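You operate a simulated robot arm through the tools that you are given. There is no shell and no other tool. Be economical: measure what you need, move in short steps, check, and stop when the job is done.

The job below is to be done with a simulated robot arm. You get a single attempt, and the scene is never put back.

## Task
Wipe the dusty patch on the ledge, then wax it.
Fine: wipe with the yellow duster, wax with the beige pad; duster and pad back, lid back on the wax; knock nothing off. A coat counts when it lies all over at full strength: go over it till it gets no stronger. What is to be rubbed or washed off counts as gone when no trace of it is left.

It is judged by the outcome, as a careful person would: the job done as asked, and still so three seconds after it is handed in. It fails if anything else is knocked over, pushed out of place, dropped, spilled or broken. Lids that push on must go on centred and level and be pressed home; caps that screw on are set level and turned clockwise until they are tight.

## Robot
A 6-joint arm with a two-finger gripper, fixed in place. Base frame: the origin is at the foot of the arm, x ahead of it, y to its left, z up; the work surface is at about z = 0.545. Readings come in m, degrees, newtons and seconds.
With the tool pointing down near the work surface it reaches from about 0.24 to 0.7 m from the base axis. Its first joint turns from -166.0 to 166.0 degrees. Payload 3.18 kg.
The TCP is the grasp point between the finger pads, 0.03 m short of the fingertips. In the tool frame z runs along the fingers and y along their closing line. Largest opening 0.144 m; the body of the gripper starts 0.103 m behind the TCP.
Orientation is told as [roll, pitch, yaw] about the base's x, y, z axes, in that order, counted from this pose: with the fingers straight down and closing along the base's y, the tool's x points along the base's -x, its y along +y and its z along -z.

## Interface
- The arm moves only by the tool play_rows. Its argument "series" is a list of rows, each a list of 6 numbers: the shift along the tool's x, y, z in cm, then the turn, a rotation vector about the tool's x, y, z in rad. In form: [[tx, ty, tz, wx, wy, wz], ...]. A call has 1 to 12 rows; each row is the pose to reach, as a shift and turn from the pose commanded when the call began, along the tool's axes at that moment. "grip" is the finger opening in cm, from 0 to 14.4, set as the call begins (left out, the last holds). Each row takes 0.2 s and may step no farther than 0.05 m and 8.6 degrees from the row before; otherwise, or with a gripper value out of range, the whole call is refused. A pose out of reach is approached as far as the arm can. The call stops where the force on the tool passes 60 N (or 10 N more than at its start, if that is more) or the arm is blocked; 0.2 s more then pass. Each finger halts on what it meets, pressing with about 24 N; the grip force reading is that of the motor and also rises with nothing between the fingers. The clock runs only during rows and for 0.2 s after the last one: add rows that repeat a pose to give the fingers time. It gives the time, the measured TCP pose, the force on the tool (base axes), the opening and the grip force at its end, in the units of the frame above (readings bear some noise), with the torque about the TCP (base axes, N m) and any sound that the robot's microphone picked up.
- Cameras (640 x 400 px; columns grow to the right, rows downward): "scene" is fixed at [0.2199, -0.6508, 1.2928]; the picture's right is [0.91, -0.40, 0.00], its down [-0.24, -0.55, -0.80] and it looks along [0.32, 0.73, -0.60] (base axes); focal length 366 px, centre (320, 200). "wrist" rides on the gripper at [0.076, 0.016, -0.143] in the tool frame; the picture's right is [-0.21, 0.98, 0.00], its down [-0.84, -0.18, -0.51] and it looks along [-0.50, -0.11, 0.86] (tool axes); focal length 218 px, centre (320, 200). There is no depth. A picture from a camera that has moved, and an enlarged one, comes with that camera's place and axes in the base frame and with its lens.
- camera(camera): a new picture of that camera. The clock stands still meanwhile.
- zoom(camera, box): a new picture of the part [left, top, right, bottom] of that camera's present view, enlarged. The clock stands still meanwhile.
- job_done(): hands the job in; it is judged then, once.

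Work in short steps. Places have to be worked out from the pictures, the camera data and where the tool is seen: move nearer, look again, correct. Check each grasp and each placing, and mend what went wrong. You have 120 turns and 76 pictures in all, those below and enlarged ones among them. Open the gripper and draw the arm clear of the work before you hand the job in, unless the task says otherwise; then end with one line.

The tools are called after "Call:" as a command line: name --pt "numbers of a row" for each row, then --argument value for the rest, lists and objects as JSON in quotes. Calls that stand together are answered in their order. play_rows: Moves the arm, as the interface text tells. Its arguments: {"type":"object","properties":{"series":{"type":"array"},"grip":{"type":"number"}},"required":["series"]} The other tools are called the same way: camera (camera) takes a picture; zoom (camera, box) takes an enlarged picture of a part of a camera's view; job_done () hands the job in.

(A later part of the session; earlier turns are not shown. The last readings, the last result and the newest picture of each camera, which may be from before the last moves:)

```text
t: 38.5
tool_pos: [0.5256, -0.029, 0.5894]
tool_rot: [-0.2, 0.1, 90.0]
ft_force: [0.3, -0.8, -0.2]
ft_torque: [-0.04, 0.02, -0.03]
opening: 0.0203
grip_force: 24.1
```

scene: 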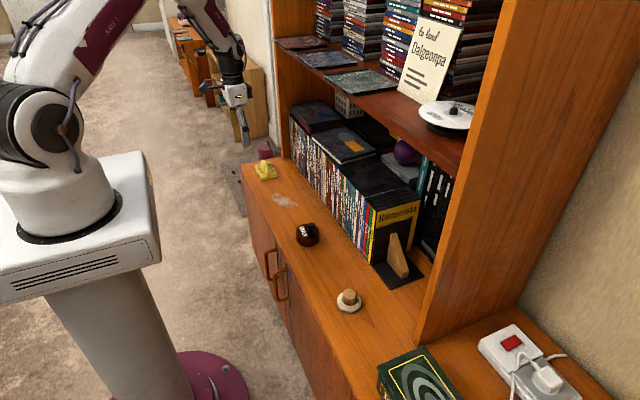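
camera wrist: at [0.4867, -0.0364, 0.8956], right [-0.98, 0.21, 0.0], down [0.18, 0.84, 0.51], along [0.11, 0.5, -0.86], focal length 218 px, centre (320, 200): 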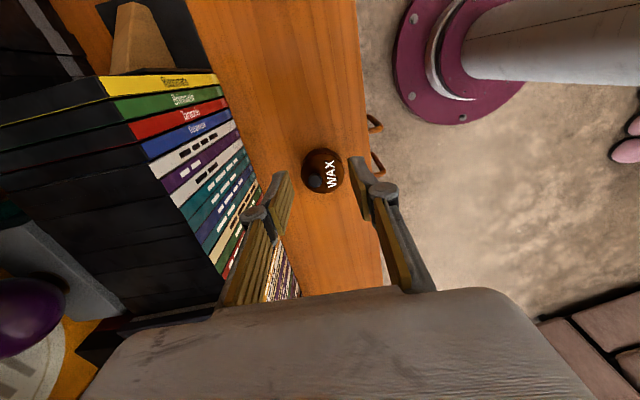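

No contact yet; I'll go on in small steps.

Call:
play_rows --pt "0 0 0.15 0 0 0" --pt "0 0 0.3 0 0 0" --pt "0 0 0.3 0 0 0"

Call:
zoom --camera "scene" --box '[293, 225, 357, 265]'

```text
t: 39.3
tool_pos: [0.5272, -0.029, 0.5874]
tool_rot: [-0.3, 0.1, 89.9]
ft_force: [-1.9, 1.2, 5.4]
ft_torque: [0.03, 0.04, 0.01]
opening: 0.02
grip_force: 23.8
```

```text
10.00 times, centred on (325, 245) of scene
camera zoom: at [0.2199, -0.6508, 1.2928], right [0.91, -0.4, 0.0], down [-0.24, -0.55, -0.8], along [0.32, 0.73, -0.6], focal length 3657 px, centre (270, -250)
```

zoom: 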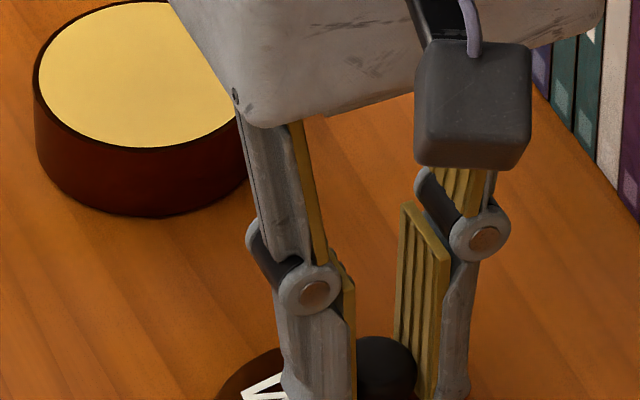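

Contact at TCP z 0.587. I'll open and rise, then go over to the pad.

Call:
play_rows --grip 5 --pt "0 0 0 0 0 0" --pt "0 0 0 0 0 0" --pt "0 0 -2 0 0 0" --pt "0 0 -5 0 0 0" --pt "0 0 -9 0 0 0" --pt "3 0 -12 0 0 0" --pt "7 0 -14 0 0 0" --pt "11 0 -14 0 0 0" --pt "15 0 -14 0 0 0" --pt "17 0 -14 0 0 0" --pt "17 0 -14 0 0 0"

Call:
camera --camera "wrist"

Call:
zoom --camera "scene" --box '[260, 215, 420, 315]'

```text
t: 41.7
tool_pos: [0.5249, -0.2008, 0.7259]
tool_rot: [-0.1, 0.1, 90.0]
ft_force: [1.0, -0.1, -0.2]
ft_torque: [0.01, -0.02, 0.02]
opening: 0.0499
grip_force: 0.0
```

```text
34 pictures are left
camera wrist: at [0.5078, -0.2767, 0.8677], right [-0.98, 0.21, 0.0], down [0.18, 0.84, 0.51], along [0.11, 0.5, -0.86], focal length 218 px, centre (320, 200)
```

wrist: 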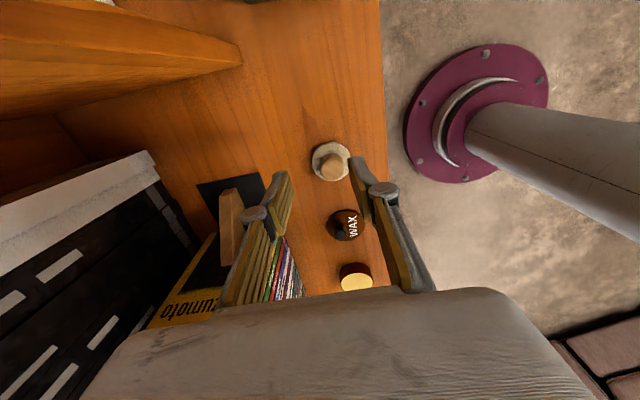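

```text
4.00 times, centred on (340, 265) of scene
camera zoom: at [0.2199, -0.6508, 1.2928], right [0.91, -0.4, 0.0], down [-0.24, -0.55, -0.8], along [0.32, 0.73, -0.6], focal length 1463 px, centre (240, -60)
```

zoom: 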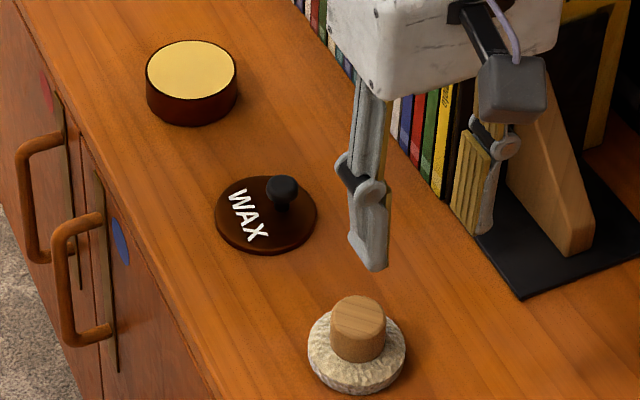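

The lid lies level. I'll enlarge the pad with the wrist camera to locate its wooden handle.

Call:
zoom --camera "wrist" --box '[272, 125, 400, 205]'

```text
5.00 times, centred on (336, 165) of wrist
camera zoom: at [0.5078, -0.2767, 0.8677], right [-0.98, 0.21, 0.0], down [0.18, 0.84, 0.51], along [0.11, 0.5, -0.86], focal length 1091 px, centre (240, 375)
```

zoom: 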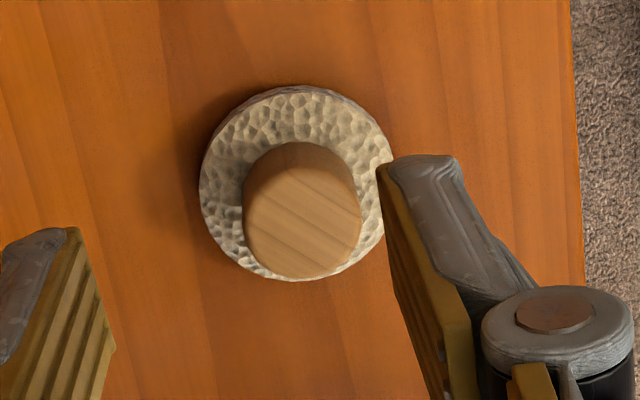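

The pad's handle is at about (0.517, -0.156) and 3.3 cm wide. I'll open to 6 cm and lower partway over it.

Call:
play_rows --grip 6 --pt "-2 0.4 3 0 0 0" --pt "-4.5 0.8 6 0 0 0" --pt "-4.5 0.8 9 0 0 0" --pt "-4.5 0.8 9 0 0 0"

Call:
zoom --camera "wrist" --box '[240, 120, 400, 220]'

Call:
zoom --camera "scene" --box '[300, 255, 400, 318]'

```text
t: 42.7
tool_pos: [0.5167, -0.1537, 0.6364]
tool_rot: [-0.2, 0.1, 90.0]
ft_force: [-1.2, 0.2, 0.4]
ft_torque: [-0.02, -0.02, 0.02]
opening: 0.0602
grip_force: 0.0
```

```text
4.00 times, centred on (320, 170) of wrist
camera zoom: at [0.4998, -0.2305, 0.7783], right [-0.98, 0.21, 0.0], down [0.18, 0.84, 0.51], along [0.11, 0.5, -0.86], focal length 873 px, centre (320, 320)
```

zoom: 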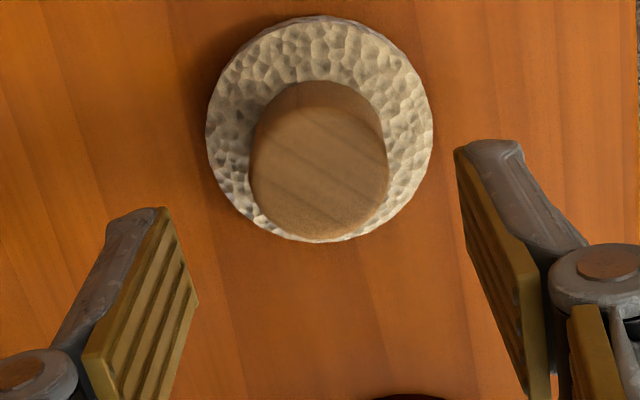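

```text
6.35 times, centred on (350, 286) of scene
camera zoom: at [0.2199, -0.6508, 1.2928], right [0.91, -0.4, 0.0], down [-0.24, -0.55, -0.8], along [0.32, 0.73, -0.6], focal length 2322 px, centre (130, -349)
```

zoom: 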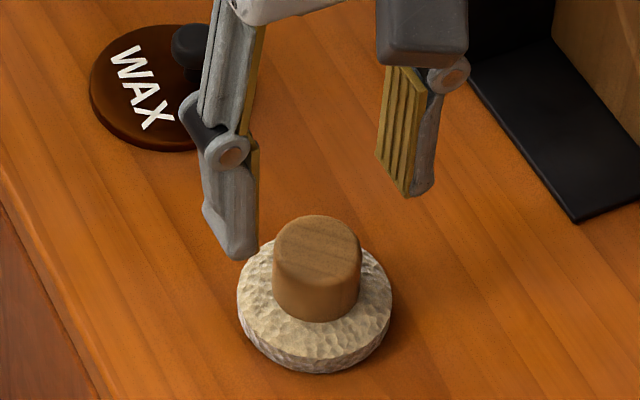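

Handle confirmed at (0.516, -0.156). I'll lower until the fingertips are just above the pad.

Call:
play_rows --pt "0.25 0.05 2 0 0 0" --pt "0.25 0.05 3.7 0 0 0" --pt "0.25 0.05 4.5 0 0 0" --pt "0.25 0.05 4.5 0 0 0"

Call:
zoom --camera "scene" --box '[300, 255, 400, 318]'

```text
t: 43.7
tool_pos: [0.5153, -0.1567, 0.5903]
tool_rot: [-0.1, 0.0, 90.1]
ft_force: [-0.1, 0.0, 0.3]
ft_torque: [0.0, 0.01, 0.01]
opening: 0.0602
grip_force: 0.1
```

```text
6.35 times, centred on (350, 286) of scene
camera zoom: at [0.2199, -0.6508, 1.2928], right [0.91, -0.4, 0.0], down [-0.24, -0.55, -0.8], along [0.32, 0.73, -0.6], focal length 2322 px, centre (130, -349)
```

zoom: 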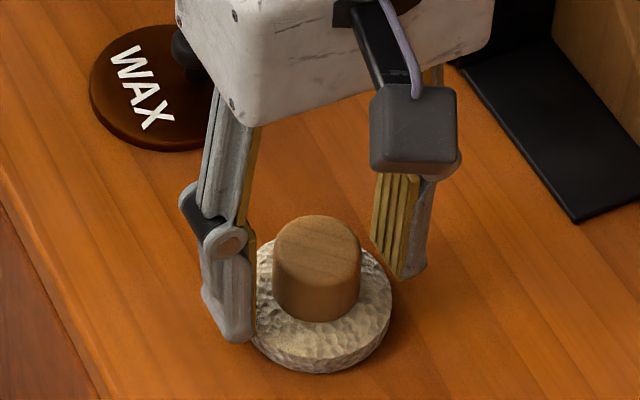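

The fingertips are right at the pad's top height, so I'll rise 4 mm before closing on the handle.

Call:
play_rows --pt "0 0 -0.4 0 0 0" --pt "0 0 -0.4 0 0 0"

Call:
play_rows --grip 1.5 --pt "0 0 0 0 0 0" --pt "0 0 0 0 0 0" --pt "0 0 0 0 0 0"

```text
t: 44.3
tool_pos: [0.5167, -0.1568, 0.5959]
tool_rot: [-0.2, 0.1, 90.0]
ft_force: [-1.0, -0.5, -0.3]
ft_torque: [0.02, 0.01, 0.02]
opening: 0.0601
grip_force: 0.1
```

```text
t: 45.1
tool_pos: [0.5161, -0.1571, 0.5944]
tool_rot: [-0.2, 0.1, 90.0]
ft_force: [-0.1, 0.0, 3.2]
ft_torque: [0.0, 0.02, 0.01]
opening: 0.0326
grip_force: 24.9
```

Held at 3.3 cm. I'll lift and carry the pad over above the wax tin.

Call:
play_rows --pt "0 0 -3 0 0 0" --pt "0 0 -7 0 0 0" --pt "-4 0.1 -9 0 0 0" --pt "-8.5 0.1 -9 0 0 0" --pt "-13 0.2 -9 0 0 0" --pt "-17.5 0.2 -9 0 0 0" --pt "-22 0.3 -9 0 0 0" --pt "-25.7 0.4 -9 0 0 0" --pt "-25.7 0.4 -6 0 0 0" --pt "-25.7 0.4 -6 0 0 0"

Call:
zoom --camera "scene" --box '[257, 175, 357, 238]'

Call:
zoom --camera "wrist" --box '[240, 100, 400, 200]'

```text
t: 47.3
tool_pos: [0.5136, 0.0977, 0.6533]
tool_rot: [-0.2, 0.1, 90.0]
ft_force: [0.1, 0.7, 0.1]
ft_torque: [-0.01, 0.04, -0.01]
opening: 0.0326
grip_force: 24.2
```

```text
6.35 times, centred on (307, 206) of scene
camera zoom: at [0.2199, -0.6508, 1.2928], right [0.91, -0.4, 0.0], down [-0.24, -0.55, -0.8], along [0.32, 0.73, -0.6], focal length 2322 px, centre (402, 159)
```

zoom: 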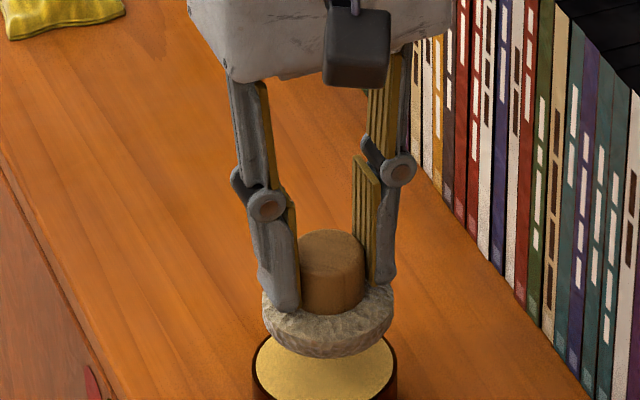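

```text
4.00 times, centred on (320, 150) of wrist
camera zoom: at [0.4972, 0.0222, 0.796], right [-0.98, 0.21, 0.0], down [0.18, 0.84, 0.51], along [0.11, 0.5, -0.86], focal length 873 px, centre (320, 400)
```

zoom: 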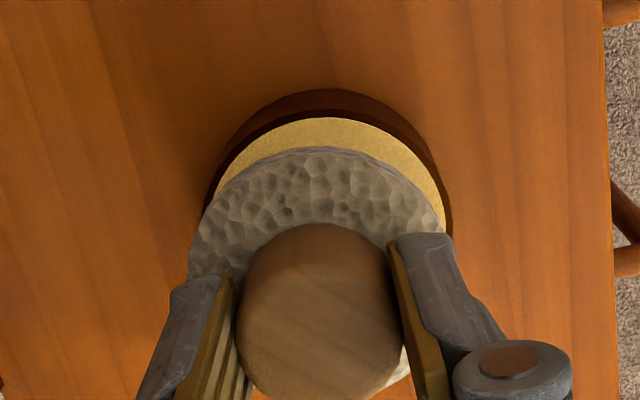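

The pad is nearly centred over the tin at (0.512, 0.0995). I'll lower it onto the wax, expecting contact near TCP z 0.62.

Call:
play_rows --pt "-0.15 0.12 1.5 0 0 0" --pt "-0.15 0.12 2.7 0 0 0" --pt "-0.15 0.12 3.3 0 0 0" --pt "-0.15 0.12 3.5 0 0 0" --pt "-0.15 0.12 3.5 0 0 0"

```text
t: 48.5
tool_pos: [0.5129, 0.1012, 0.6211]
tool_rot: [-0.3, 0.1, 90.0]
ft_force: [-7.7, -1.5, 36.9]
ft_torque: [-0.07, 0.29, 0.01]
opening: 0.0327
grip_force: 23.6
```

In contact with the wax at about 37 N. I'll ease off a bit, twist slightly to load the pad, then lift.

Call:
play_rows --pt "0 0 -0.1 0 0 0.1" --pt "0 0 -0.1 0 0 0.2" --pt "0 0 -0.1 0 0 0.1" --pt "0 0 -0.1 0 0 0" --pt "0 0 -2 0 0 0" --pt "0 0 -5 0 0 0" --pt "0 0 -5 0 0 0"

Call:
zoom --camera "scene" --box '[257, 175, 357, 238]'

```text
t: 50.1
tool_pos: [0.5081, 0.1028, 0.672]
tool_rot: [-0.2, 0.1, 90.0]
ft_force: [-0.3, -0.6, -1.0]
ft_torque: [0.0, -0.01, -0.01]
opening: 0.0324
grip_force: 23.9
```

```text
6.35 times, centred on (307, 206) of scene
camera zoom: at [0.2199, -0.6508, 1.2928], right [0.91, -0.4, 0.0], down [-0.24, -0.55, -0.8], along [0.32, 0.73, -0.6], focal length 2322 px, centre (402, 159)
```

zoom: 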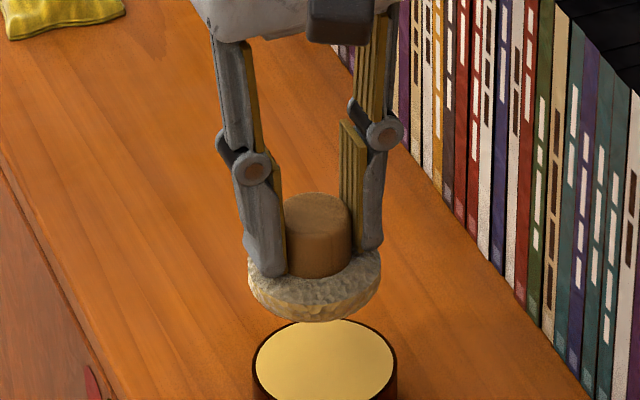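

The pad's underside is waxed. I'll carry it to the far end of the patch and touch down there.

Call:
play_rows --pt "-4 0.3 0 0 0 0" --pt "-8.5 0.7 0 0 0 0" --pt "-13 1.1 0 0 0 0" --pt "-17.5 1.5 0 0 0 0" --pt "-22 2 0 0 0 0" --pt "-24.3 2.1 2.5 0 0 0" --pt "-24.3 2.1 5.5 0 0 0" --pt "-24.3 2.1 7.2 0 0 0" --pt "-24.3 2.1 7.7 0 0 0" --pt "-24.3 2.1 7.7 0 0 0"

```text
t: 52.3
tool_pos: [0.4907, 0.3442, 0.5946]
tool_rot: [-0.2, 0.1, 90.0]
ft_force: [-0.3, 0.2, -0.4]
ft_torque: [-0.01, -0.01, -0.01]
opening: 0.0328
grip_force: 24.0
```

Just about touching. I'll press 2 mm further and sweep the first lane towards -y.

Call:
play_rows --pt "0 0 0.2 0 0 0" --pt "2 0 0.2 0 0 0" --pt "4 0 0.2 0 0 0" --pt "6 0 0.2 0 0 0" --pt "8 0 0.2 0 0 0" --pt "10 0 0.2 0 0 0"

Call:
zoom --camera "scene" --box '[240, 160, 340, 222]'

```text
t: 53.7
tool_pos: [0.4912, 0.2464, 0.593]
tool_rot: [-0.3, 0.0, 89.9]
ft_force: [1.4, 15.0, 31.1]
ft_torque: [0.46, -0.07, 0.03]
opening: 0.0326
grip_force: 23.7
```

```text
6.40 times, centred on (290, 191) of scene
camera zoom: at [0.2199, -0.6508, 1.2928], right [0.91, -0.4, 0.0], down [-0.24, -0.55, -0.8], along [0.32, 0.73, -0.6], focal length 2341 px, centre (512, 258)
```

zoom: 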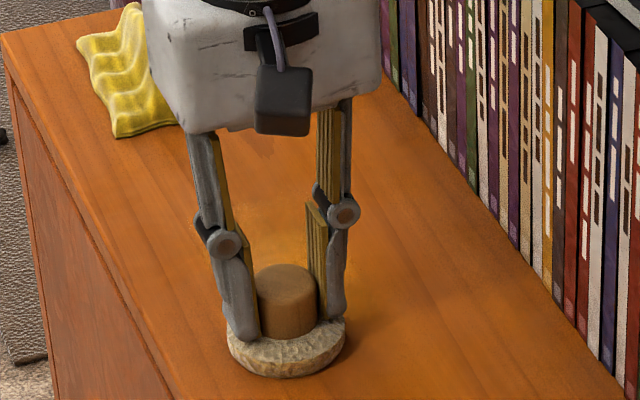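

The lane leaves a faint waxy sheen. I'll continue with the next lanes at x≈0.51 and 0.53.

Call:
play_rows --pt "0 -1 -0.05 0 0 0" --pt "0 -2 -0.05 0 0 0" --pt "-2.5 -2 -0.05 0 0 0" --pt "-5 -2 -0.05 0 0 0" --pt "-7.5 -2 -0.05 0 0 0" --pt "-10 -2 -0.05 0 0 0" --pt "-10 -4 -0.05 0 0 0" --pt "-7.5 -4 -0.05 0 0 0" --pt "-5 -4 -0.05 0 0 0" --pt "-2.5 -4 -0.05 0 0 0" --pt "0 -4 -0.05 0 0 0"

```text
t: 56.1
tool_pos: [0.5315, 0.2453, 0.5927]
tool_rot: [-0.2, 0.1, 89.9]
ft_force: [-0.1, -0.9, -1.1]
ft_torque: [0.03, -0.01, 0.01]
opening: 0.0325
grip_force: 23.4
```

The force dropped to zero at the end, so I'll press down 1.5 mm more and go over the lanes again in reverse.

Call:
play_rows --pt "0 0 0.15 0 0 0" --pt "-2.5 0 0.15 0 0 0" --pt "-5 0 0.15 0 0 0" --pt "-7.5 0 0.15 0 0 0" --pt "-10 0 0.15 0 0 0" --pt "-10 2 0.15 0 0 0" --pt "-7.5 2 0.15 0 0 0" --pt "-5 2 0.15 0 0 0" --pt "-2.5 2 0.15 0 0 0" --pt "0 2 0.15 0 0 0"

Call:
zoom --camera "scene" --box '[240, 160, 340, 222]'

```text
t: 58.3
tool_pos: [0.5119, 0.2454, 0.5914]
tool_rot: [-0.4, 0.1, 90.0]
ft_force: [1.2, 5.0, 10.2]
ft_torque: [0.16, 0.08, 0.01]
opening: 0.0328
grip_force: 24.4
```

```text
6.40 times, centred on (290, 191) of scene
camera zoom: at [0.2199, -0.6508, 1.2928], right [0.91, -0.4, 0.0], down [-0.24, -0.55, -0.8], along [0.32, 0.73, -0.6], focal length 2341 px, centre (512, 258)
```

zoom: 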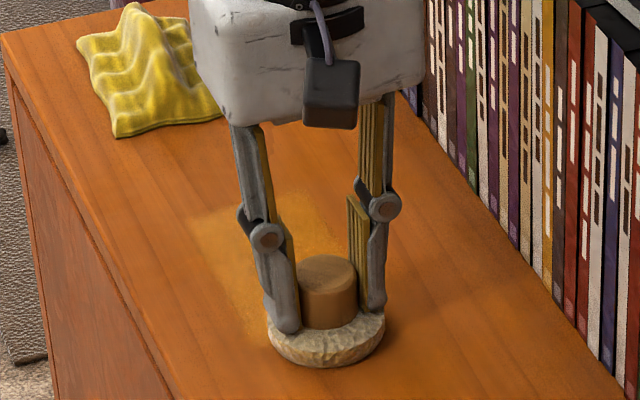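

A coat is appearing. I'll lift and move aside to see how it lies.

Call:
play_rows --pt "0 0 -3 0 0 0" --pt "4 0 -7 0 0 0" --pt "8 0 -9 0 0 0" --pt "10 0 -9 0 0 0"

Call:
zoom --camera "scene" --box '[244, 175, 324, 225]'

Call:
camera --camera "wrist"

```text
refused: row 2 steps farther than a row can; nothing moved
```

```text
8.00 times, centred on (284, 200) of scene
camera zoom: at [0.2199, -0.6508, 1.2928], right [0.91, -0.4, 0.0], down [-0.24, -0.55, -0.8], along [0.32, 0.73, -0.6], focal length 2926 px, centre (608, 200)
```

zoom: 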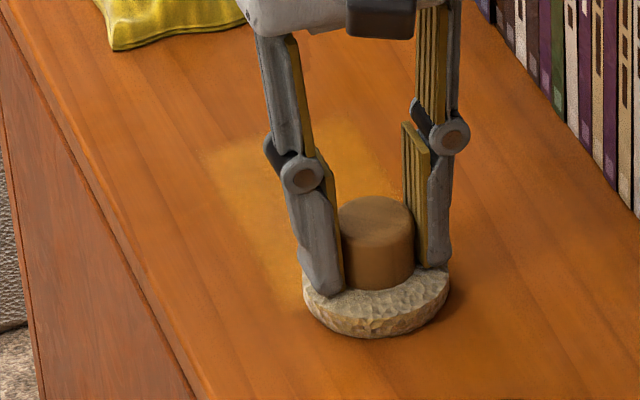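

```text
22 pictures are left
camera wrist: at [0.4952, 0.1682, 0.7336], right [-0.98, 0.21, -0.01], down [0.18, 0.84, 0.51], along [0.11, 0.5, -0.86], focal length 218 px, centre (320, 200)
```

wrist: 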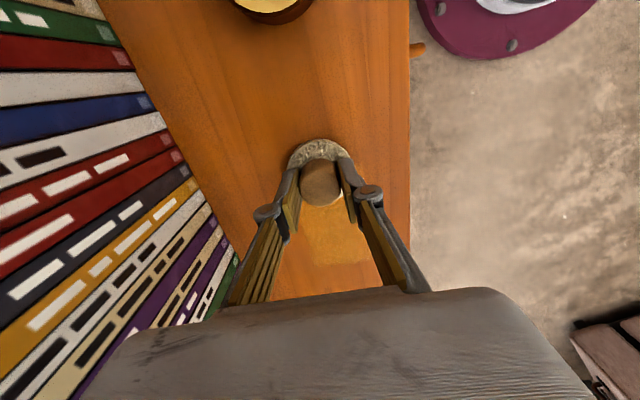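

The step was too big. I'll lift properly and carry on to above the tin for a reload, looking at the coat from there.

Call:
play_rows --pt "0 0 -3 0 0 0" --pt "2 0 -6 0 0 0" --pt "6 0 -8 0 0 0" --pt "10 0 -8 0 0 0" --pt "14.2 -0.05 -8 0 0 0" --pt "14.2 -0.05 -8 0 0 0"

Call:
zoom --camera "scene" --box '[244, 175, 324, 225]'

```text
t: 59.7
tool_pos: [0.5119, 0.1018, 0.6696]
tool_rot: [-0.2, 0.0, 90.0]
ft_force: [-0.4, 0.2, -0.1]
ft_torque: [0.0, 0.02, 0.02]
opening: 0.0326
grip_force: 24.3
```

```text
8.00 times, centred on (284, 200) of scene
camera zoom: at [0.2199, -0.6508, 1.2928], right [0.91, -0.4, 0.0], down [-0.24, -0.55, -0.8], along [0.32, 0.73, -0.6], focal length 2926 px, centre (608, 200)
```

zoom: 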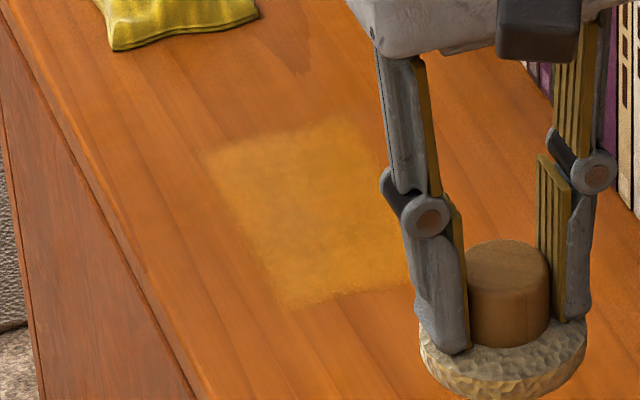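

The coat is forming over a patch about x 0.47–0.545, y 0.245–0.36, still cloudy. I'll reload from the tin.

Call:
play_rows --pt "0.1 0 2.5 0 0 0" --pt "0.1 0 4 0 0 0" --pt "0.1 0 4.7 0 0 0" --pt "0.1 0 4.8 0 0 0" --pt "0.1 0 4.8 0 0 0"

```text
t: 60.9
tool_pos: [0.5116, 0.1018, 0.621]
tool_rot: [-0.2, 0.1, 90.0]
ft_force: [-0.6, 0.3, -0.7]
ft_torque: [0.0, 0.0, -0.02]
opening: 0.0328
grip_force: 23.7
```

Not yet in contact (the pad has shifted up slightly in the grip); a little lower.

Call:
play_rows --pt "0 0 0.1 0 0 0" --pt "0 0 0.25 0 0 0" --pt "0 0 0.35 0 0 0" --pt "0 0 0.35 0 0 0"

```text
t: 61.9
tool_pos: [0.5115, 0.1009, 0.6191]
tool_rot: [-0.3, 0.1, 90.0]
ft_force: [0.7, 0.4, -1.2]
ft_torque: [-0.01, -0.03, 0.06]
opening: 0.0324
grip_force: 24.2
```

Call:
play_rows --pt "0 0 0.15 0 0 0" --pt "0 0 0.3 0 0 0" --pt "0 0 0.3 0 0 0"

```text
t: 62.7
tool_pos: [0.5117, 0.1025, 0.6157]
tool_rot: [-0.3, -0.1, 89.9]
ft_force: [-7.9, -2.4, 43.1]
ft_torque: [-0.01, 0.45, -0.02]
opening: 0.0327
grip_force: 24.0
```

Contact, 43 N. Now lift and carry back to the far end of the patch, front lane.

Call:
play_rows --pt "0 0 -2 0 0 0" --pt "0 0 -5 0 0 0" --pt "-4.5 0.4 -5 0 0 0" --pt "-9 0.8 -5 0 0 0" --pt "-13.5 1.2 -5 0 0 0" --pt "-18 1.6 -5 0 0 0" --pt "-22 2 -4 0 0 0" --pt "-24.3 2.3 -1 0 0 0" --pt "-24.3 2.3 1.5 0 0 0" --pt "-24.3 2.3 2.3 0 0 0" --pt "-24.3 2.3 2.5 0 0 0"

```text
t: 65.1
tool_pos: [0.4879, 0.3447, 0.5901]
tool_rot: [-0.2, 0.1, 89.9]
ft_force: [0.3, 0.1, -0.6]
ft_torque: [0.0, 0.01, 0.01]
opening: 0.0329
grip_force: 24.2
```

Press 2.5 mm further and sweep four lanes.

Call:
play_rows --pt "0 0 0.2 0 0 0" --pt "2.5 0 0.2 0 0 0" --pt "5 0 0.2 0 0 0" --pt "7.5 0 0.2 0 0 0" --pt "10 0 0.2 0 0 0"

```text
t: 66.3
tool_pos: [0.4869, 0.2442, 0.5907]
tool_rot: [-0.2, 0.1, 90.0]
ft_force: [-0.1, 6.1, 11.7]
ft_torque: [0.29, -0.03, -0.01]
opening: 0.033
grip_force: 24.3
```

Call:
play_rows --pt "0 -1.5 0.1 0 0 0" --pt "-2.5 -1.5 0.1 0 0 0" --pt "-5 -1.5 0.1 0 0 0" --pt "-7.5 -1.5 0.1 0 0 0" --pt "-10 -1.5 0.1 0 0 0" --pt "-10 -3 0.1 0 0 0" --pt "-7.5 -3 0.1 0 0 0" --pt "-5 -3 0.1 0 0 0" --pt "-2.5 -3 0.1 0 0 0" --pt "0 -3 0.1 0 0 0" --pt "0 -4.5 0.1 0 0 0"

```text
t: 67.7
tool_pos: [0.5082, 0.3464, 0.5906]
tool_rot: [0.2, 0.2, 90.1]
ft_force: [-2.6, -3.7, 13.7]
ft_torque: [0.07, -0.08, -0.04]
opening: 0.0329
grip_force: 24.5
stopped in row 6: the force on the tool passed its limit at 71 N (the readings are from after the stop); the commanded pose is now the measured one
```

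It stopped on a force spike at the turn; I'm at (0.508, 0.346). I'll continue with slightly gentler turns.

Call:
play_rows --pt "0 -0.8 -0.1 0 0 0" --pt "0 -1.5 -0.1 0 0 0" --pt "1.5 -1.5 0 0 0 0" --pt "4 -1.5 0 0 0 0" --pt "6.5 -1.5 0 0 0 0" --pt "9 -1.5 0 0 0 0" --pt "10.2 -1.5 0 0 0 0" --pt "10.2 -2.7 -0.1 0 0 0" --pt "8 -2.7 0 0 0 0" --pt "5 -2.7 0 0 0 0" --pt "2 -2.7 0 0 0 0" --pt "0 -2.7 0 0 0 0"

Call:
zoom --camera "scene" --box '[244, 175, 324, 225]'

```text
t: 70.2
tool_pos: [0.5333, 0.3481, 0.5892]
tool_rot: [0.2, 0.2, 90.0]
ft_force: [1.2, -13.5, 31.1]
ft_torque: [-0.48, -0.15, 0.0]
opening: 0.0328
grip_force: 23.6
```

```text
8.00 times, centred on (284, 200) of scene
camera zoom: at [0.2199, -0.6508, 1.2928], right [0.91, -0.4, 0.0], down [-0.24, -0.55, -0.8], along [0.32, 0.73, -0.6], focal length 2926 px, centre (608, 200)
```

zoom: 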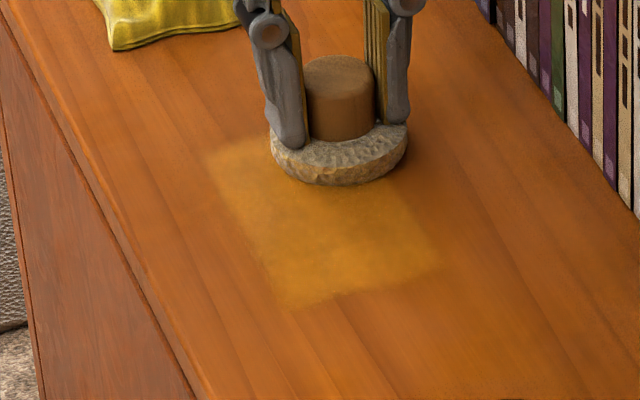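

The coat is fairly even and covers x 0.47–0.54, y 0.245–0.36; the front and far edges look a bit thinner. I'll go over the far edge and the front lane again.

Call:
play_rows --pt "0 0 -0.05 0 0 0" --pt "-0.6 2 -0.05 0 0 0" --pt "-0.6 4 -0.05 0 0 0" --pt "-0.6 5.5 -0.05 0 0 0" --pt "2 5.5 -0.05 0 0 0" --pt "4.5 5.5 -0.05 0 0 0" --pt "7 5.5 -0.05 0 0 0" --pt "10 5.5 -0.05 0 0 0" --pt "10.4 4 -0.05 0 0 0" --pt "10.4 2 -0.05 0 0 0" --pt "10.4 0 -0.05 0 0 0"

```text
t: 72.4
tool_pos: [0.504, 0.2396, 0.5893]
tool_rot: [0.7, 0.6, 90.1]
ft_force: [-2.6, -3.3, 15.8]
ft_torque: [0.01, -0.2, -0.02]
opening: 0.0328
grip_force: 23.8
stopped in row 10: the force on the tool passed its limit at 64 N (the readings are from after the stop); the commanded pose is now the measured one
```

I'll lift, straighten the tool and reload once more.

Call:
play_rows --pt "0 0 -3 0.012 -0.01 0" --pt "2 0 -6 0.012 -0.01 0" --pt "6 -0.3 -7 0.012 -0.01 0" --pt "10 -0.6 -7 0.012 -0.01 0" --pt "13.8 -0.8 -7 0.012 -0.01 0" --pt "13.8 -0.8 -7 0.012 -0.01 0"

Call:
zoom --camera "scene" --box '[244, 175, 344, 237]'

Call:
zoom --camera "wrist" --box '[240, 100, 400, 200]'

```text
t: 73.8
tool_pos: [0.5118, 0.1018, 0.6615]
tool_rot: [0.1, 0.0, 90.1]
ft_force: [0.1, 0.0, -0.8]
ft_torque: [0.0, 0.01, 0.01]
opening: 0.0328
grip_force: 24.7
```

```text
6.40 times, centred on (294, 206) of scene
camera zoom: at [0.2199, -0.6508, 1.2928], right [0.91, -0.4, 0.0], down [-0.24, -0.55, -0.8], along [0.32, 0.73, -0.6], focal length 2341 px, centre (486, 162)
```

zoom: 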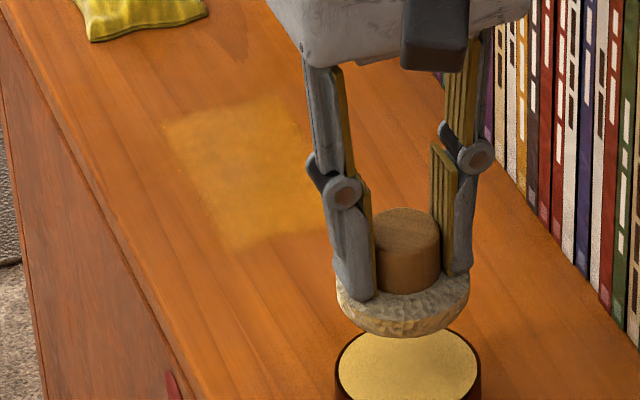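

```text
4.00 times, centred on (320, 150) of wrist
camera zoom: at [0.4962, 0.0251, 0.8028], right [-0.98, 0.21, 0.0], down [0.18, 0.84, 0.51], along [0.1, 0.5, -0.86], focal length 873 px, centre (320, 400)
```

zoom: 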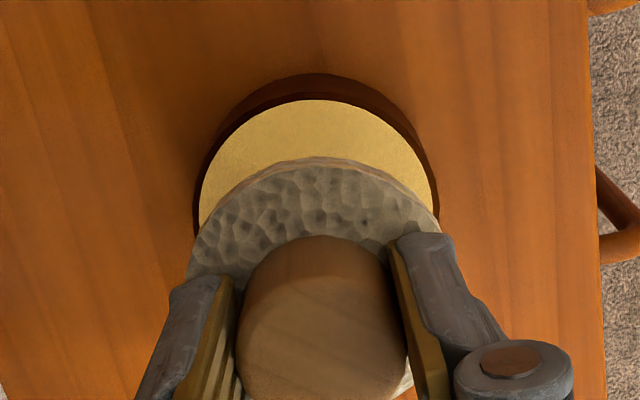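

The coat is still a little blotchy, so I'll reload and go over it again.

Call:
play_rows --pt "0.1 0 2.5 0 0 0" --pt "0.1 0 4 0 0 0" --pt "0.1 0 4.5 0 0 0" --pt "0.1 0 4.7 0 0 0" --pt "0.1 0 4.85 0 0 0" --pt "0.1 0 4.85 0 0 0"

```text
t: 74.9
tool_pos: [0.5118, 0.1034, 0.6168]
tool_rot: [0.2, 0.0, 90.0]
ft_force: [-6.8, -1.4, 16.8]
ft_torque: [-0.17, 0.17, -0.03]
opening: 0.0326
grip_force: 24.7
stopped in row 5: the force on the tool passed its limit at 66 N (the readings are from after the stop); the commanded pose is now the measured one
```

Loaded. Back to the patch at the far front corner.

Call:
play_rows --pt "0 0 -2 0 0 0" --pt "0 0 -5 0 0 0" --pt "-4.5 0.5 -5 0 0 0" --pt "-9 1 -5 0 0 0" --pt "-13.5 1.6 -5 0 0 0" --pt "-18 2.2 -5 0 0 0" --pt "-22 2.8 -4 0 0 0" --pt "-24.7 3.2 -1 0 0 0" --pt "-24.7 3.2 1.5 0 0 0" --pt "-24.7 3.2 2.4 0 0 0" --pt "-24.7 3.2 2.65 0 0 0"

```text
t: 77.3
tool_pos: [0.4814, 0.3498, 0.5888]
tool_rot: [0.0, -0.1, 90.2]
ft_force: [-2.5, 0.0, 7.1]
ft_torque: [-0.13, 0.05, -0.02]
opening: 0.0326
grip_force: 23.9
```

Light contact at 7 N. I'll press another 1 mm and sweep the first two lanes slowly.

Call:
play_rows --pt "0 0 0.1 0 0 0" --pt "2 0 0.1 0 0 0" --pt "4 0 0.1 0 0 0" --pt "6 0 0.1 0 0 0" --pt "8 0 0.1 0 0 0" --pt "10.6 0 0.1 0 0 0" --pt "10.6 -0.8 0 0 0 0" --pt "10.6 -1.6 0 0 0 0" --pt "8 -1.6 0.1 0 0 0" --pt "5 -1.6 0.1 0 0 0" --pt "2 -1.6 0.1 0 0 0" --pt "0 -1.6 0.1 0 0 0"

```text
t: 79.1
tool_pos: [0.4902, 0.2417, 0.5899]
tool_rot: [0.6, 0.3, 90.1]
ft_force: [-5.9, -2.7, 14.0]
ft_torque: [0.03, -0.01, 0.01]
opening: 0.033
grip_force: 24.2
stopped in row 8: the force on the tool passed its limit at 61 N (the readings are from after the stop); the commanded pose is now the measured one
```

I'll continue with small lifts at the turns, correcting the slight tilt.

Call:
play_rows --pt "0 0 -0.4 0.01 -0.005 0" --pt "0 -1.2 -0.4 0.01 -0.005 0" --pt "0 -1.2 -0.05 0.01 -0.005 0" --pt "-2.5 -1.2 0.03 0.01 -0.005 0" --pt "-5 -1.2 0.03 0.01 -0.005 0" --pt "-7.5 -1.2 0.03 0.01 -0.005 0" --pt "-10.8 -1.2 0.03 0.01 -0.005 0" --pt "-10.8 -1.2 -0.4 0.01 -0.005 0" --pt "-10.8 -2.6 -0.4 0.01 -0.005 0" --pt "-10.8 -2.6 0 0.01 -0.005 0"

```text
t: 81.3
tool_pos: [0.5156, 0.3491, 0.5895]
tool_rot: [0.2, -0.1, 90.1]
ft_force: [-16.1, -4.5, 32.7]
ft_torque: [-0.04, 0.56, 0.02]
opening: 0.0325
grip_force: 24.3
```

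Call:
play_rows --pt "2.5 0 -0.05 0 0 0" --pt "5 0 -0.05 0 0 0" --pt "7.5 0 -0.05 0 0 0" --pt "10.6 0 -0.05 0 0 0" --pt "10.6 0 -0.4 0 0 0" --pt "10.6 -1.4 -0.4 0 0 0" --pt "10.6 -1.4 -0.05 0 0 0" --pt "7.5 -1.4 0 0 0 0" --pt "5 -1.4 0 0 0 0" --pt "2.5 -1.4 0 0 0 0" --pt "0 -1.4 0 0 0 0"

Call:
zoom --camera "scene" --box '[244, 175, 324, 225]'

```text
t: 83.7
tool_pos: [0.531, 0.3495, 0.5903]
tool_rot: [0.0, 0.0, 90.1]
ft_force: [1.1, -20.3, 45.5]
ft_torque: [-0.78, 0.05, 0.06]
opening: 0.0327
grip_force: 23.9
```

```text
8.00 times, centred on (284, 200) of scene
camera zoom: at [0.2199, -0.6508, 1.2928], right [0.91, -0.4, 0.0], down [-0.24, -0.55, -0.8], along [0.32, 0.73, -0.6], focal length 2926 px, centre (608, 200)
```

zoom: 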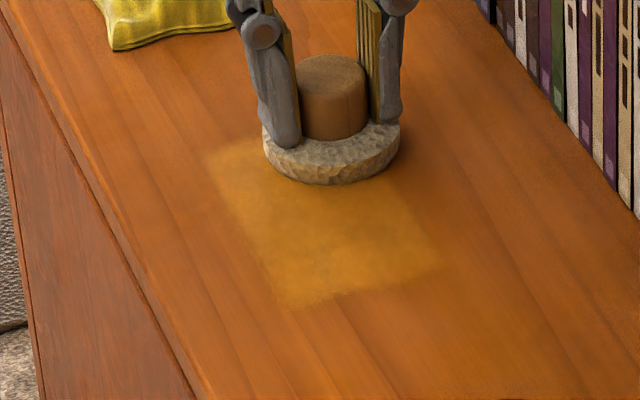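

The coat looks nearly unchanged since the last load, which suggests it's close to full. I'll do another complete set of passes back towards the front.

Call:
play_rows --pt "-0.8 0 -0.4 0 0 0" --pt "-0.8 1 -0.4 0 0 0" --pt "-0.8 1 -0.05 0 0 0" --pt "2.5 1 -0.05 0 0 0" --pt "5 1 -0.05 0 0 0" --pt "7.5 1 -0.05 0 0 0" --pt "11 1 -0.05 0 0 0" --pt "11 1 -0.4 0 0 0" --pt "11 2.5 -0.4 0 0 0" --pt "11 2.5 -0.05 0 0 0"

Call:
play_rows --pt "-2.5 0 0 0 0 0" --pt "-5 0 0 0 0 0" --pt "-7.5 0 0 0 0 0" --pt "-11.5 0 0 0 0 0" --pt "-11.5 0 -0.4 0 0 0" --pt "-11.5 1.5 -0.4 0 0 0" --pt "-11.5 1.5 0 0 0 0" --pt "-8 1.5 0 0 0 0" --pt "-5 1.5 0 0 0 0" --pt "-2.5 1.5 0 0 0 0" --pt "0 1.5 0 0 0 0"

```text
t: 85.9
tool_pos: [0.5039, 0.2409, 0.5888]
tool_rot: [0.1, -0.1, 90.1]
ft_force: [-6.1, -6.6, 25.4]
ft_torque: [-0.24, 0.2, -0.02]
opening: 0.0328
grip_force: 23.9
```

```text
t: 88.3
tool_pos: [0.4899, 0.2408, 0.5909]
tool_rot: [0.0, 0.0, 90.1]
ft_force: [-0.4, -1.1, -0.9]
ft_torque: [0.01, 0.02, -0.01]
opening: 0.0327
grip_force: 24.3
```

The last lane was without pressure, so I'll press again and redo the front lanes.

Call:
play_rows --pt "0 0 0.15 0 0 0" --pt "0 0 0.25 0 0 0" --pt "-2.5 0 0.25 0 0 0" --pt "-5 0 0.25 0 0 0" --pt "-7.5 0 0.25 0 0 0" --pt "-11.5 0 0.25 0 0 0" --pt "-11.5 0 -0.2 0 0 0" --pt "-11.5 1.2 -0.2 0 0 0" --pt "-11.5 1.2 0.2 0 0 0"

```text
t: 89.1
tool_pos: [0.4937, 0.2607, 0.5897]
tool_rot: [-0.2, -0.1, 90.1]
ft_force: [-2.8, 2.3, 10.0]
ft_torque: [0.17, 0.2, 0.0]
opening: 0.0326
grip_force: 24.3
stopped in row 3: the force on the tool passed its limit at 64 N (the readings are from after the stop); the commanded pose is now the measured one
```

Call:
play_rows --pt "-2.5 0.2 0.05 0 0 0" --pt "-5 0.3 0.05 0 0 0" --pt "-7.5 0.3 0.05 0 0 0" --pt "-9.5 0.3 0.05 0 0 0" --pt "-9.5 0.3 -0.4 0 0 0" --pt "-9.5 1.6 -0.4 0 0 0" --pt "-9.5 1.6 0 0 0 0" --pt "-6 1.6 0.03 0 0 0" --pt "-3 1.6 0.03 0 0 0" --pt "0 1.6 0.03 0 0 0" --pt "1.8 1.6 0.03 0 0 0"

```text
t: 91.5
tool_pos: [0.4779, 0.2417, 0.5897]
tool_rot: [-0.4, -0.2, 90.2]
ft_force: [1.2, 15.9, 34.7]
ft_torque: [0.61, 0.15, -0.07]
opening: 0.033
grip_force: 24.1
```

Now lift clear towards the tin and look at the coat.

Call:
play_rows --pt "0 0 -3 0 0 0" --pt "2 -1 -6 0 0 0" --pt "6 -2 -7.5 0 0 0" --pt "10 -3 -7.5 0 0 0" --pt "14.1 -3.4 -7.5 0 0 0" --pt "14.1 -3.4 -7.5 0.007 0.003 0"

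Call:
zoom --camera "scene" --box '[254, 180, 318, 220]'

```text
t: 92.9
tool_pos: [0.5091, 0.0993, 0.6625]
tool_rot: [-0.5, 0.2, 90.2]
ft_force: [0.0, 0.3, -1.0]
ft_torque: [0.02, 0.01, -0.02]
opening: 0.0326
grip_force: 24.2
```

```text
10.00 times, centred on (286, 200) of scene
camera zoom: at [0.2199, -0.6508, 1.2928], right [0.91, -0.4, 0.0], down [-0.24, -0.55, -0.8], along [0.32, 0.73, -0.6], focal length 3657 px, centre (660, 200)
```

zoom: 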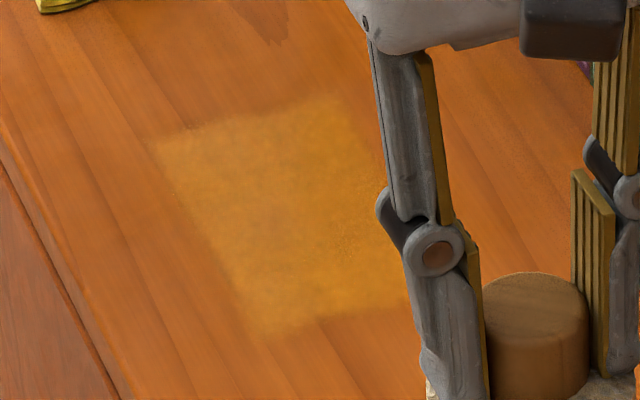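

The coat is now quite even; the side toward the books may be a touch thinner. I'll do one more load and full pass to be sure it gets no stronger.

Call:
play_rows --pt "-0.1 -0.25 2.5 0.006 -0.003 0" --pt "-0.1 -0.25 4 0.006 -0.003 0" --pt "-0.1 -0.25 4.4 0.006 -0.003 0" --pt "-0.1 -0.25 4.6 0.006 -0.003 0" --pt "-0.1 -0.25 4.6 0.006 -0.003 0"

```text
t: 94.1
tool_pos: [0.5153, 0.1011, 0.6179]
tool_rot: [-0.9, -0.1, 90.1]
ft_force: [-3.6, 0.5, 14.2]
ft_torque: [0.05, 0.53, -0.04]
opening: 0.0328
grip_force: 24.2
```

Loaded. Now to the patch's far corner on the books' side, straightening the small roll.

Call:
play_rows --pt "0 0 -2 -0.008 0 0" --pt "0 0 -5 -0.016 0 0" --pt "-4.5 -0.5 -5 -0.016 0 0" --pt "-9 -1 -5 -0.016 0 0" --pt "-13.5 -1.4 -5 -0.016 0 0" --pt "-18 -1.8 -5 -0.016 0 0" --pt "-22 -2 -4 -0.016 0 0" --pt "-24.9 -2 -1 -0.016 0 0" --pt "-24.9 -2 1.5 -0.016 0 0" --pt "-24.9 -2 2.4 -0.016 0 0" --pt "-24.9 -2 2.75 -0.016 0 0"

```text
t: 96.5
tool_pos: [0.5338, 0.3495, 0.5911]
tool_rot: [0.1, 0.0, 90.1]
ft_force: [-0.6, -0.4, -0.1]
ft_torque: [0.01, 0.01, 0.02]
opening: 0.0327
grip_force: 24.0
```

Call:
play_rows --pt "0 0 0.25 0 0 0" --pt "2.5 0 0.25 0 0 0" --pt "5 0 0.25 0 0 0" --pt "7.5 0 0.25 0 0 0" --pt "11 0 0.25 0 0 0" --pt "11 0 -0.2 0 0 0" --pt "11 1.3 -0.2 0 0 0" --pt "11 1.3 0.2 0 0 0" --pt "8 1.3 0.25 0 0 0" --pt "5 1.3 0.25 0 0 0" --pt "2.5 1.3 0.25 0 0 0" --pt "-0.5 1.3 0.25 0 0 0"

```text
t: 99.1
tool_pos: [0.5208, 0.3547, 0.5893]
tool_rot: [0.0, -0.1, 90.0]
ft_force: [1.2, -11.0, 27.3]
ft_torque: [-0.43, -0.04, 0.03]
opening: 0.0326
grip_force: 23.8
```

Good contact. Next two lanes towards the front.

Call:
play_rows --pt "0 0 -0.4 0 0 0" --pt "0 1.4 -0.4 0 0 0" --pt "0 1.4 0 0 0 0" --pt "2.5 1.4 0.02 0 0 0" --pt "5 1.4 0.02 0 0 0" --pt "8 1.4 0.02 0 0 0" --pt "11.2 1.4 0.02 0 0 0" --pt "11.2 1.4 -0.4 0 0 0" --pt "11.2 2.8 -0.4 0 0 0" --pt "11.2 2.8 0 0 0 0"

Call:
play_rows --pt "-2.5 0 0.02 0 0 0" --pt "-5 0 0.02 0 0 0" --pt "-8 0 0.02 0 0 0" --pt "-11.5 0 0.02 0 0 0" --pt "-11.5 0 -0.4 0 0 0" --pt "-11.5 1.2 -0.4 0 0 0" --pt "-11.5 1.2 0 0 0 0" --pt "-8 1.2 0.02 0 0 0" --pt "-5 1.2 0.02 0 0 0" --pt "-2.5 1.2 0.02 0 0 0" --pt "0 1.2 0.02 0 0 0"

```text
t: 101.3
tool_pos: [0.4902, 0.2408, 0.5899]
tool_rot: [0.2, 0.1, 90.1]
ft_force: [-10.8, -12.7, 40.2]
ft_torque: [-0.42, 0.28, 0.0]
opening: 0.0326
grip_force: 23.8
```

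```text
t: 103.7
tool_pos: [0.4818, 0.2442, 0.5893]
tool_rot: [-0.3, -0.3, 90.1]
ft_force: [0.8, 18.3, 38.2]
ft_torque: [0.65, 0.05, -0.08]
opening: 0.0328
grip_force: 24.0
```

All lanes done with pressure. I'll lift and start carrying the pad back, then look at the coat from a clear position.

Call:
play_rows --pt "0 0 -3 0 0 0" --pt "2 -0.5 -7 0 0 0" --pt "6 -1 -9 0 0 0" --pt "10.5 -1.5 -9 0 0 0" --pt "15 -2 -9 0 0 0" --pt "19.5 -2.4 -9 0 0 0" --pt "24 -2.8 -9 0 0 0" --pt "28.5 -3 -9 0 0 0" --pt "33 -3.2 -9 0 0 0" --pt "37 -3.4 -9 0 0 0" --pt "40.1 -3.4 -9 0 0 0" --pt "40.1 -3.4 -9 0 0 0"

Call:
zoom --camera "scene" --box '[254, 180, 318, 220]'

Call:
zoom --camera "scene" --box '[270, 190, 398, 310]'

```text
t: 106.3
tool_pos: [0.5168, -0.1595, 0.6772]
tool_rot: [0.1, -0.1, 90.2]
ft_force: [0.8, 0.1, -0.9]
ft_torque: [0.0, 0.03, -0.01]
opening: 0.0327
grip_force: 23.8
```

```text
10.00 times, centred on (286, 200) of scene
camera zoom: at [0.2199, -0.6508, 1.2928], right [0.91, -0.4, 0.0], down [-0.24, -0.55, -0.8], along [0.32, 0.73, -0.6], focal length 3657 px, centre (660, 200)
```

zoom: 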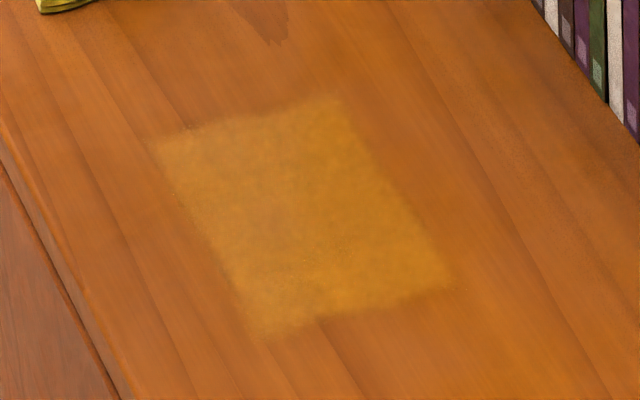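

```text
3.33 times, centred on (334, 250) of scene
camera zoom: at [0.2199, -0.6508, 1.2928], right [0.91, -0.4, 0.0], down [-0.24, -0.55, -0.8], along [0.32, 0.73, -0.6], focal length 1219 px, centre (273, 33)
```

zoom: 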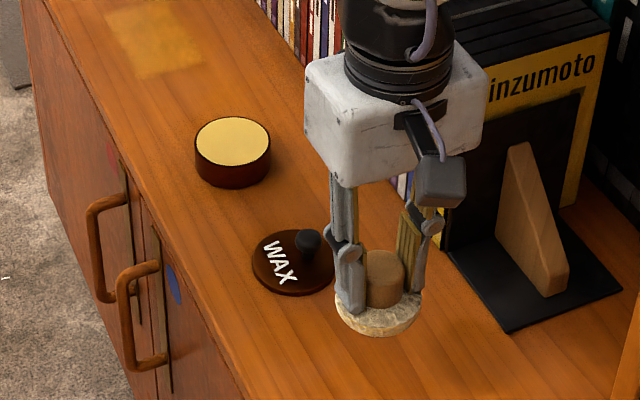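

The coat looks even all over. To make sure that it gets no stronger, I'll do one more load and pass and then compare.

Call:
play_rows --pt "-4.5 0 0 0 0 0" --pt "-9 0.1 0 0 0 0" --pt "-13.5 0.2 0 0 0 0" --pt "-18 0.3 0 0 0 0" --pt "-22.5 0.4 0 0 0 0" --pt "-26 0.4 0 0 0 0" --pt "-26 0.4 3 0 0 0" --pt "-26 0.4 5.2 0 0 0" --pt "-26 0.4 5.8 0 0 0" --pt "-26 0.4 6.1 0 0 0" --pt "-26 0.4 6.1 0 0 0"

```text
t: 108.7
tool_pos: [0.5109, 0.1016, 0.6168]
tool_rot: [0.0, -0.1, 90.1]
ft_force: [-1.5, 2.5, 4.9]
ft_torque: [0.08, 0.07, -0.01]
opening: 0.033
grip_force: 24.0
```

Contact; press 1 mm more, lift and carry to the patch's front far corner.

Call:
play_rows --pt "0 0 0.1 0 0 0" --pt "0 0 0.1 0 0 0" --pt "0 0 -3 0 0 0" --pt "-4 0.5 -5 0 0 0" --pt "-8.5 1 -5 0 0 0" --pt "-13 1.6 -5 0 0 0" --pt "-17.5 2.2 -5 0 0 0" --pt "-22 2.8 -4 0 0 0" --pt "-24.9 3.1 -1 0 0 0" --pt "-24.9 3.1 1.8 0 0 0" --pt "-24.9 3.1 2.65 0 0 0" --pt "-24.9 3.1 2.65 0 0 0"

```text
t: 111.3
tool_pos: [0.4792, 0.349, 0.5909]
tool_rot: [0.0, -0.1, 90.0]
ft_force: [-0.2, 0.1, -0.4]
ft_torque: [0.0, -0.01, 0.0]
opening: 0.0325
grip_force: 24.5
```

Call:
play_rows --pt "-0.5 0 0.22 0 0 0" --pt "2.5 0 0.22 0 0 0" --pt "5 0 0.22 0 0 0" --pt "8 0 0.22 0 0 0" --pt "11 0 0.22 0 0 0" --pt "11 0 -0.2 0 0 0" --pt "11 -1.5 -0.2 0 0 0" --pt "11 -1.5 0.2 0 0 0" --pt "8 -1.5 0.22 0 0 0" --pt "5 -1.5 0.22 0 0 0" --pt "2.5 -1.5 0.22 0 0 0" --pt "-0.5 -1.5 0.22 0 0 0"

```text
t: 113.9
tool_pos: [0.4951, 0.3571, 0.59]
tool_rot: [0.0, -0.1, 90.0]
ft_force: [1.2, -5.3, 15.5]
ft_torque: [-0.21, -0.09, 0.01]
opening: 0.0325
grip_force: 23.7
```

Call:
play_rows --pt "0 0 -0.4 0 0 0" --pt "0 -1.4 -0.4 0 0 0" --pt "0 -1.4 0.03 0 0 0" --pt "2.5 -1.4 0.04 0 0 0" --pt "5 -1.4 0.04 0 0 0" --pt "8 -1.4 0.04 0 0 0" --pt "11.4 -1.4 0.04 0 0 0" --pt "11.4 -1.4 -0.4 0 0 0" --pt "11.4 -2.8 -0.4 0 0 0" --pt "11.4 -2.8 0.03 0 0 0"

Call:
play_rows --pt "-2.5 0 0.02 0 0 0" --pt "-5 0 0.02 0 0 0" --pt "-8 0 0.02 0 0 0" --pt "-11.5 0 0.02 0 0 0" --pt "-11.5 0 -0.4 0 0 0" --pt "-11.5 -1.2 -0.4 0 0 0" --pt "-11.5 -1.2 0.02 0 0 0" --pt "-8 -1.2 0.03 0 0 0" --pt "-5 -1.2 0.03 0 0 0" --pt "-2.5 -1.2 0.03 0 0 0" --pt "0 -1.2 0.03 0 0 0"

```text
t: 116.1
tool_pos: [0.522, 0.2404, 0.5904]
tool_rot: [0.2, 0.0, 90.1]
ft_force: [-13.5, -10.2, 38.5]
ft_torque: [-0.28, 0.37, -0.02]
opening: 0.0328
grip_force: 24.2
```

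```text
t: 118.5
tool_pos: [0.5368, 0.2433, 0.5902]
tool_rot: [-0.3, -0.2, 90.2]
ft_force: [0.3, 18.1, 34.4]
ft_torque: [0.66, 0.08, -0.07]
opening: 0.0324
grip_force: 24.1
```

Now lift and carry the pad back to above its place at (0.516, -0.157), then compare the coat.

Call:
play_rows --pt "0 0 -3 0 0 0" --pt "2 0.2 -7 0 0 0" --pt "6 0.5 -9 0 0 0" --pt "10.5 0.8 -9 0 0 0" --pt "15 1.1 -9 0 0 0" --pt "19.5 1.4 -9 0 0 0" --pt "24 1.7 -9 0 0 0" --pt "28.5 2 -9 0 0 0" --pt "33 2.1 -9 0 0 0" --pt "37 2.1 -9 0 0 0" --pt "40.0 2.1 -9 0 0 0" --pt "40.0 2.1 -9 0 0 0"

Call:
zoom --camera "scene" --box '[254, 180, 318, 220]'

```text
t: 121.1
tool_pos: [0.5156, -0.1597, 0.6779]
tool_rot: [0.1, 0.0, 90.2]
ft_force: [0.1, 0.6, -0.1]
ft_torque: [0.02, 0.03, -0.01]
opening: 0.0328
grip_force: 24.3
```

```text
10.00 times, centred on (286, 200) of scene
camera zoom: at [0.2199, -0.6508, 1.2928], right [0.91, -0.4, 0.0], down [-0.24, -0.55, -0.8], along [0.32, 0.73, -0.6], focal length 3657 px, centre (660, 200)
```

zoom: 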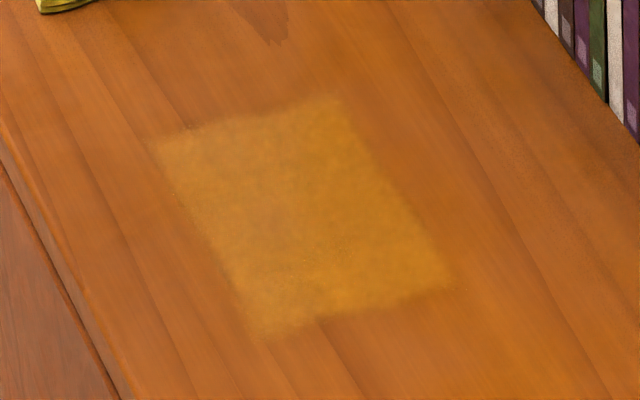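

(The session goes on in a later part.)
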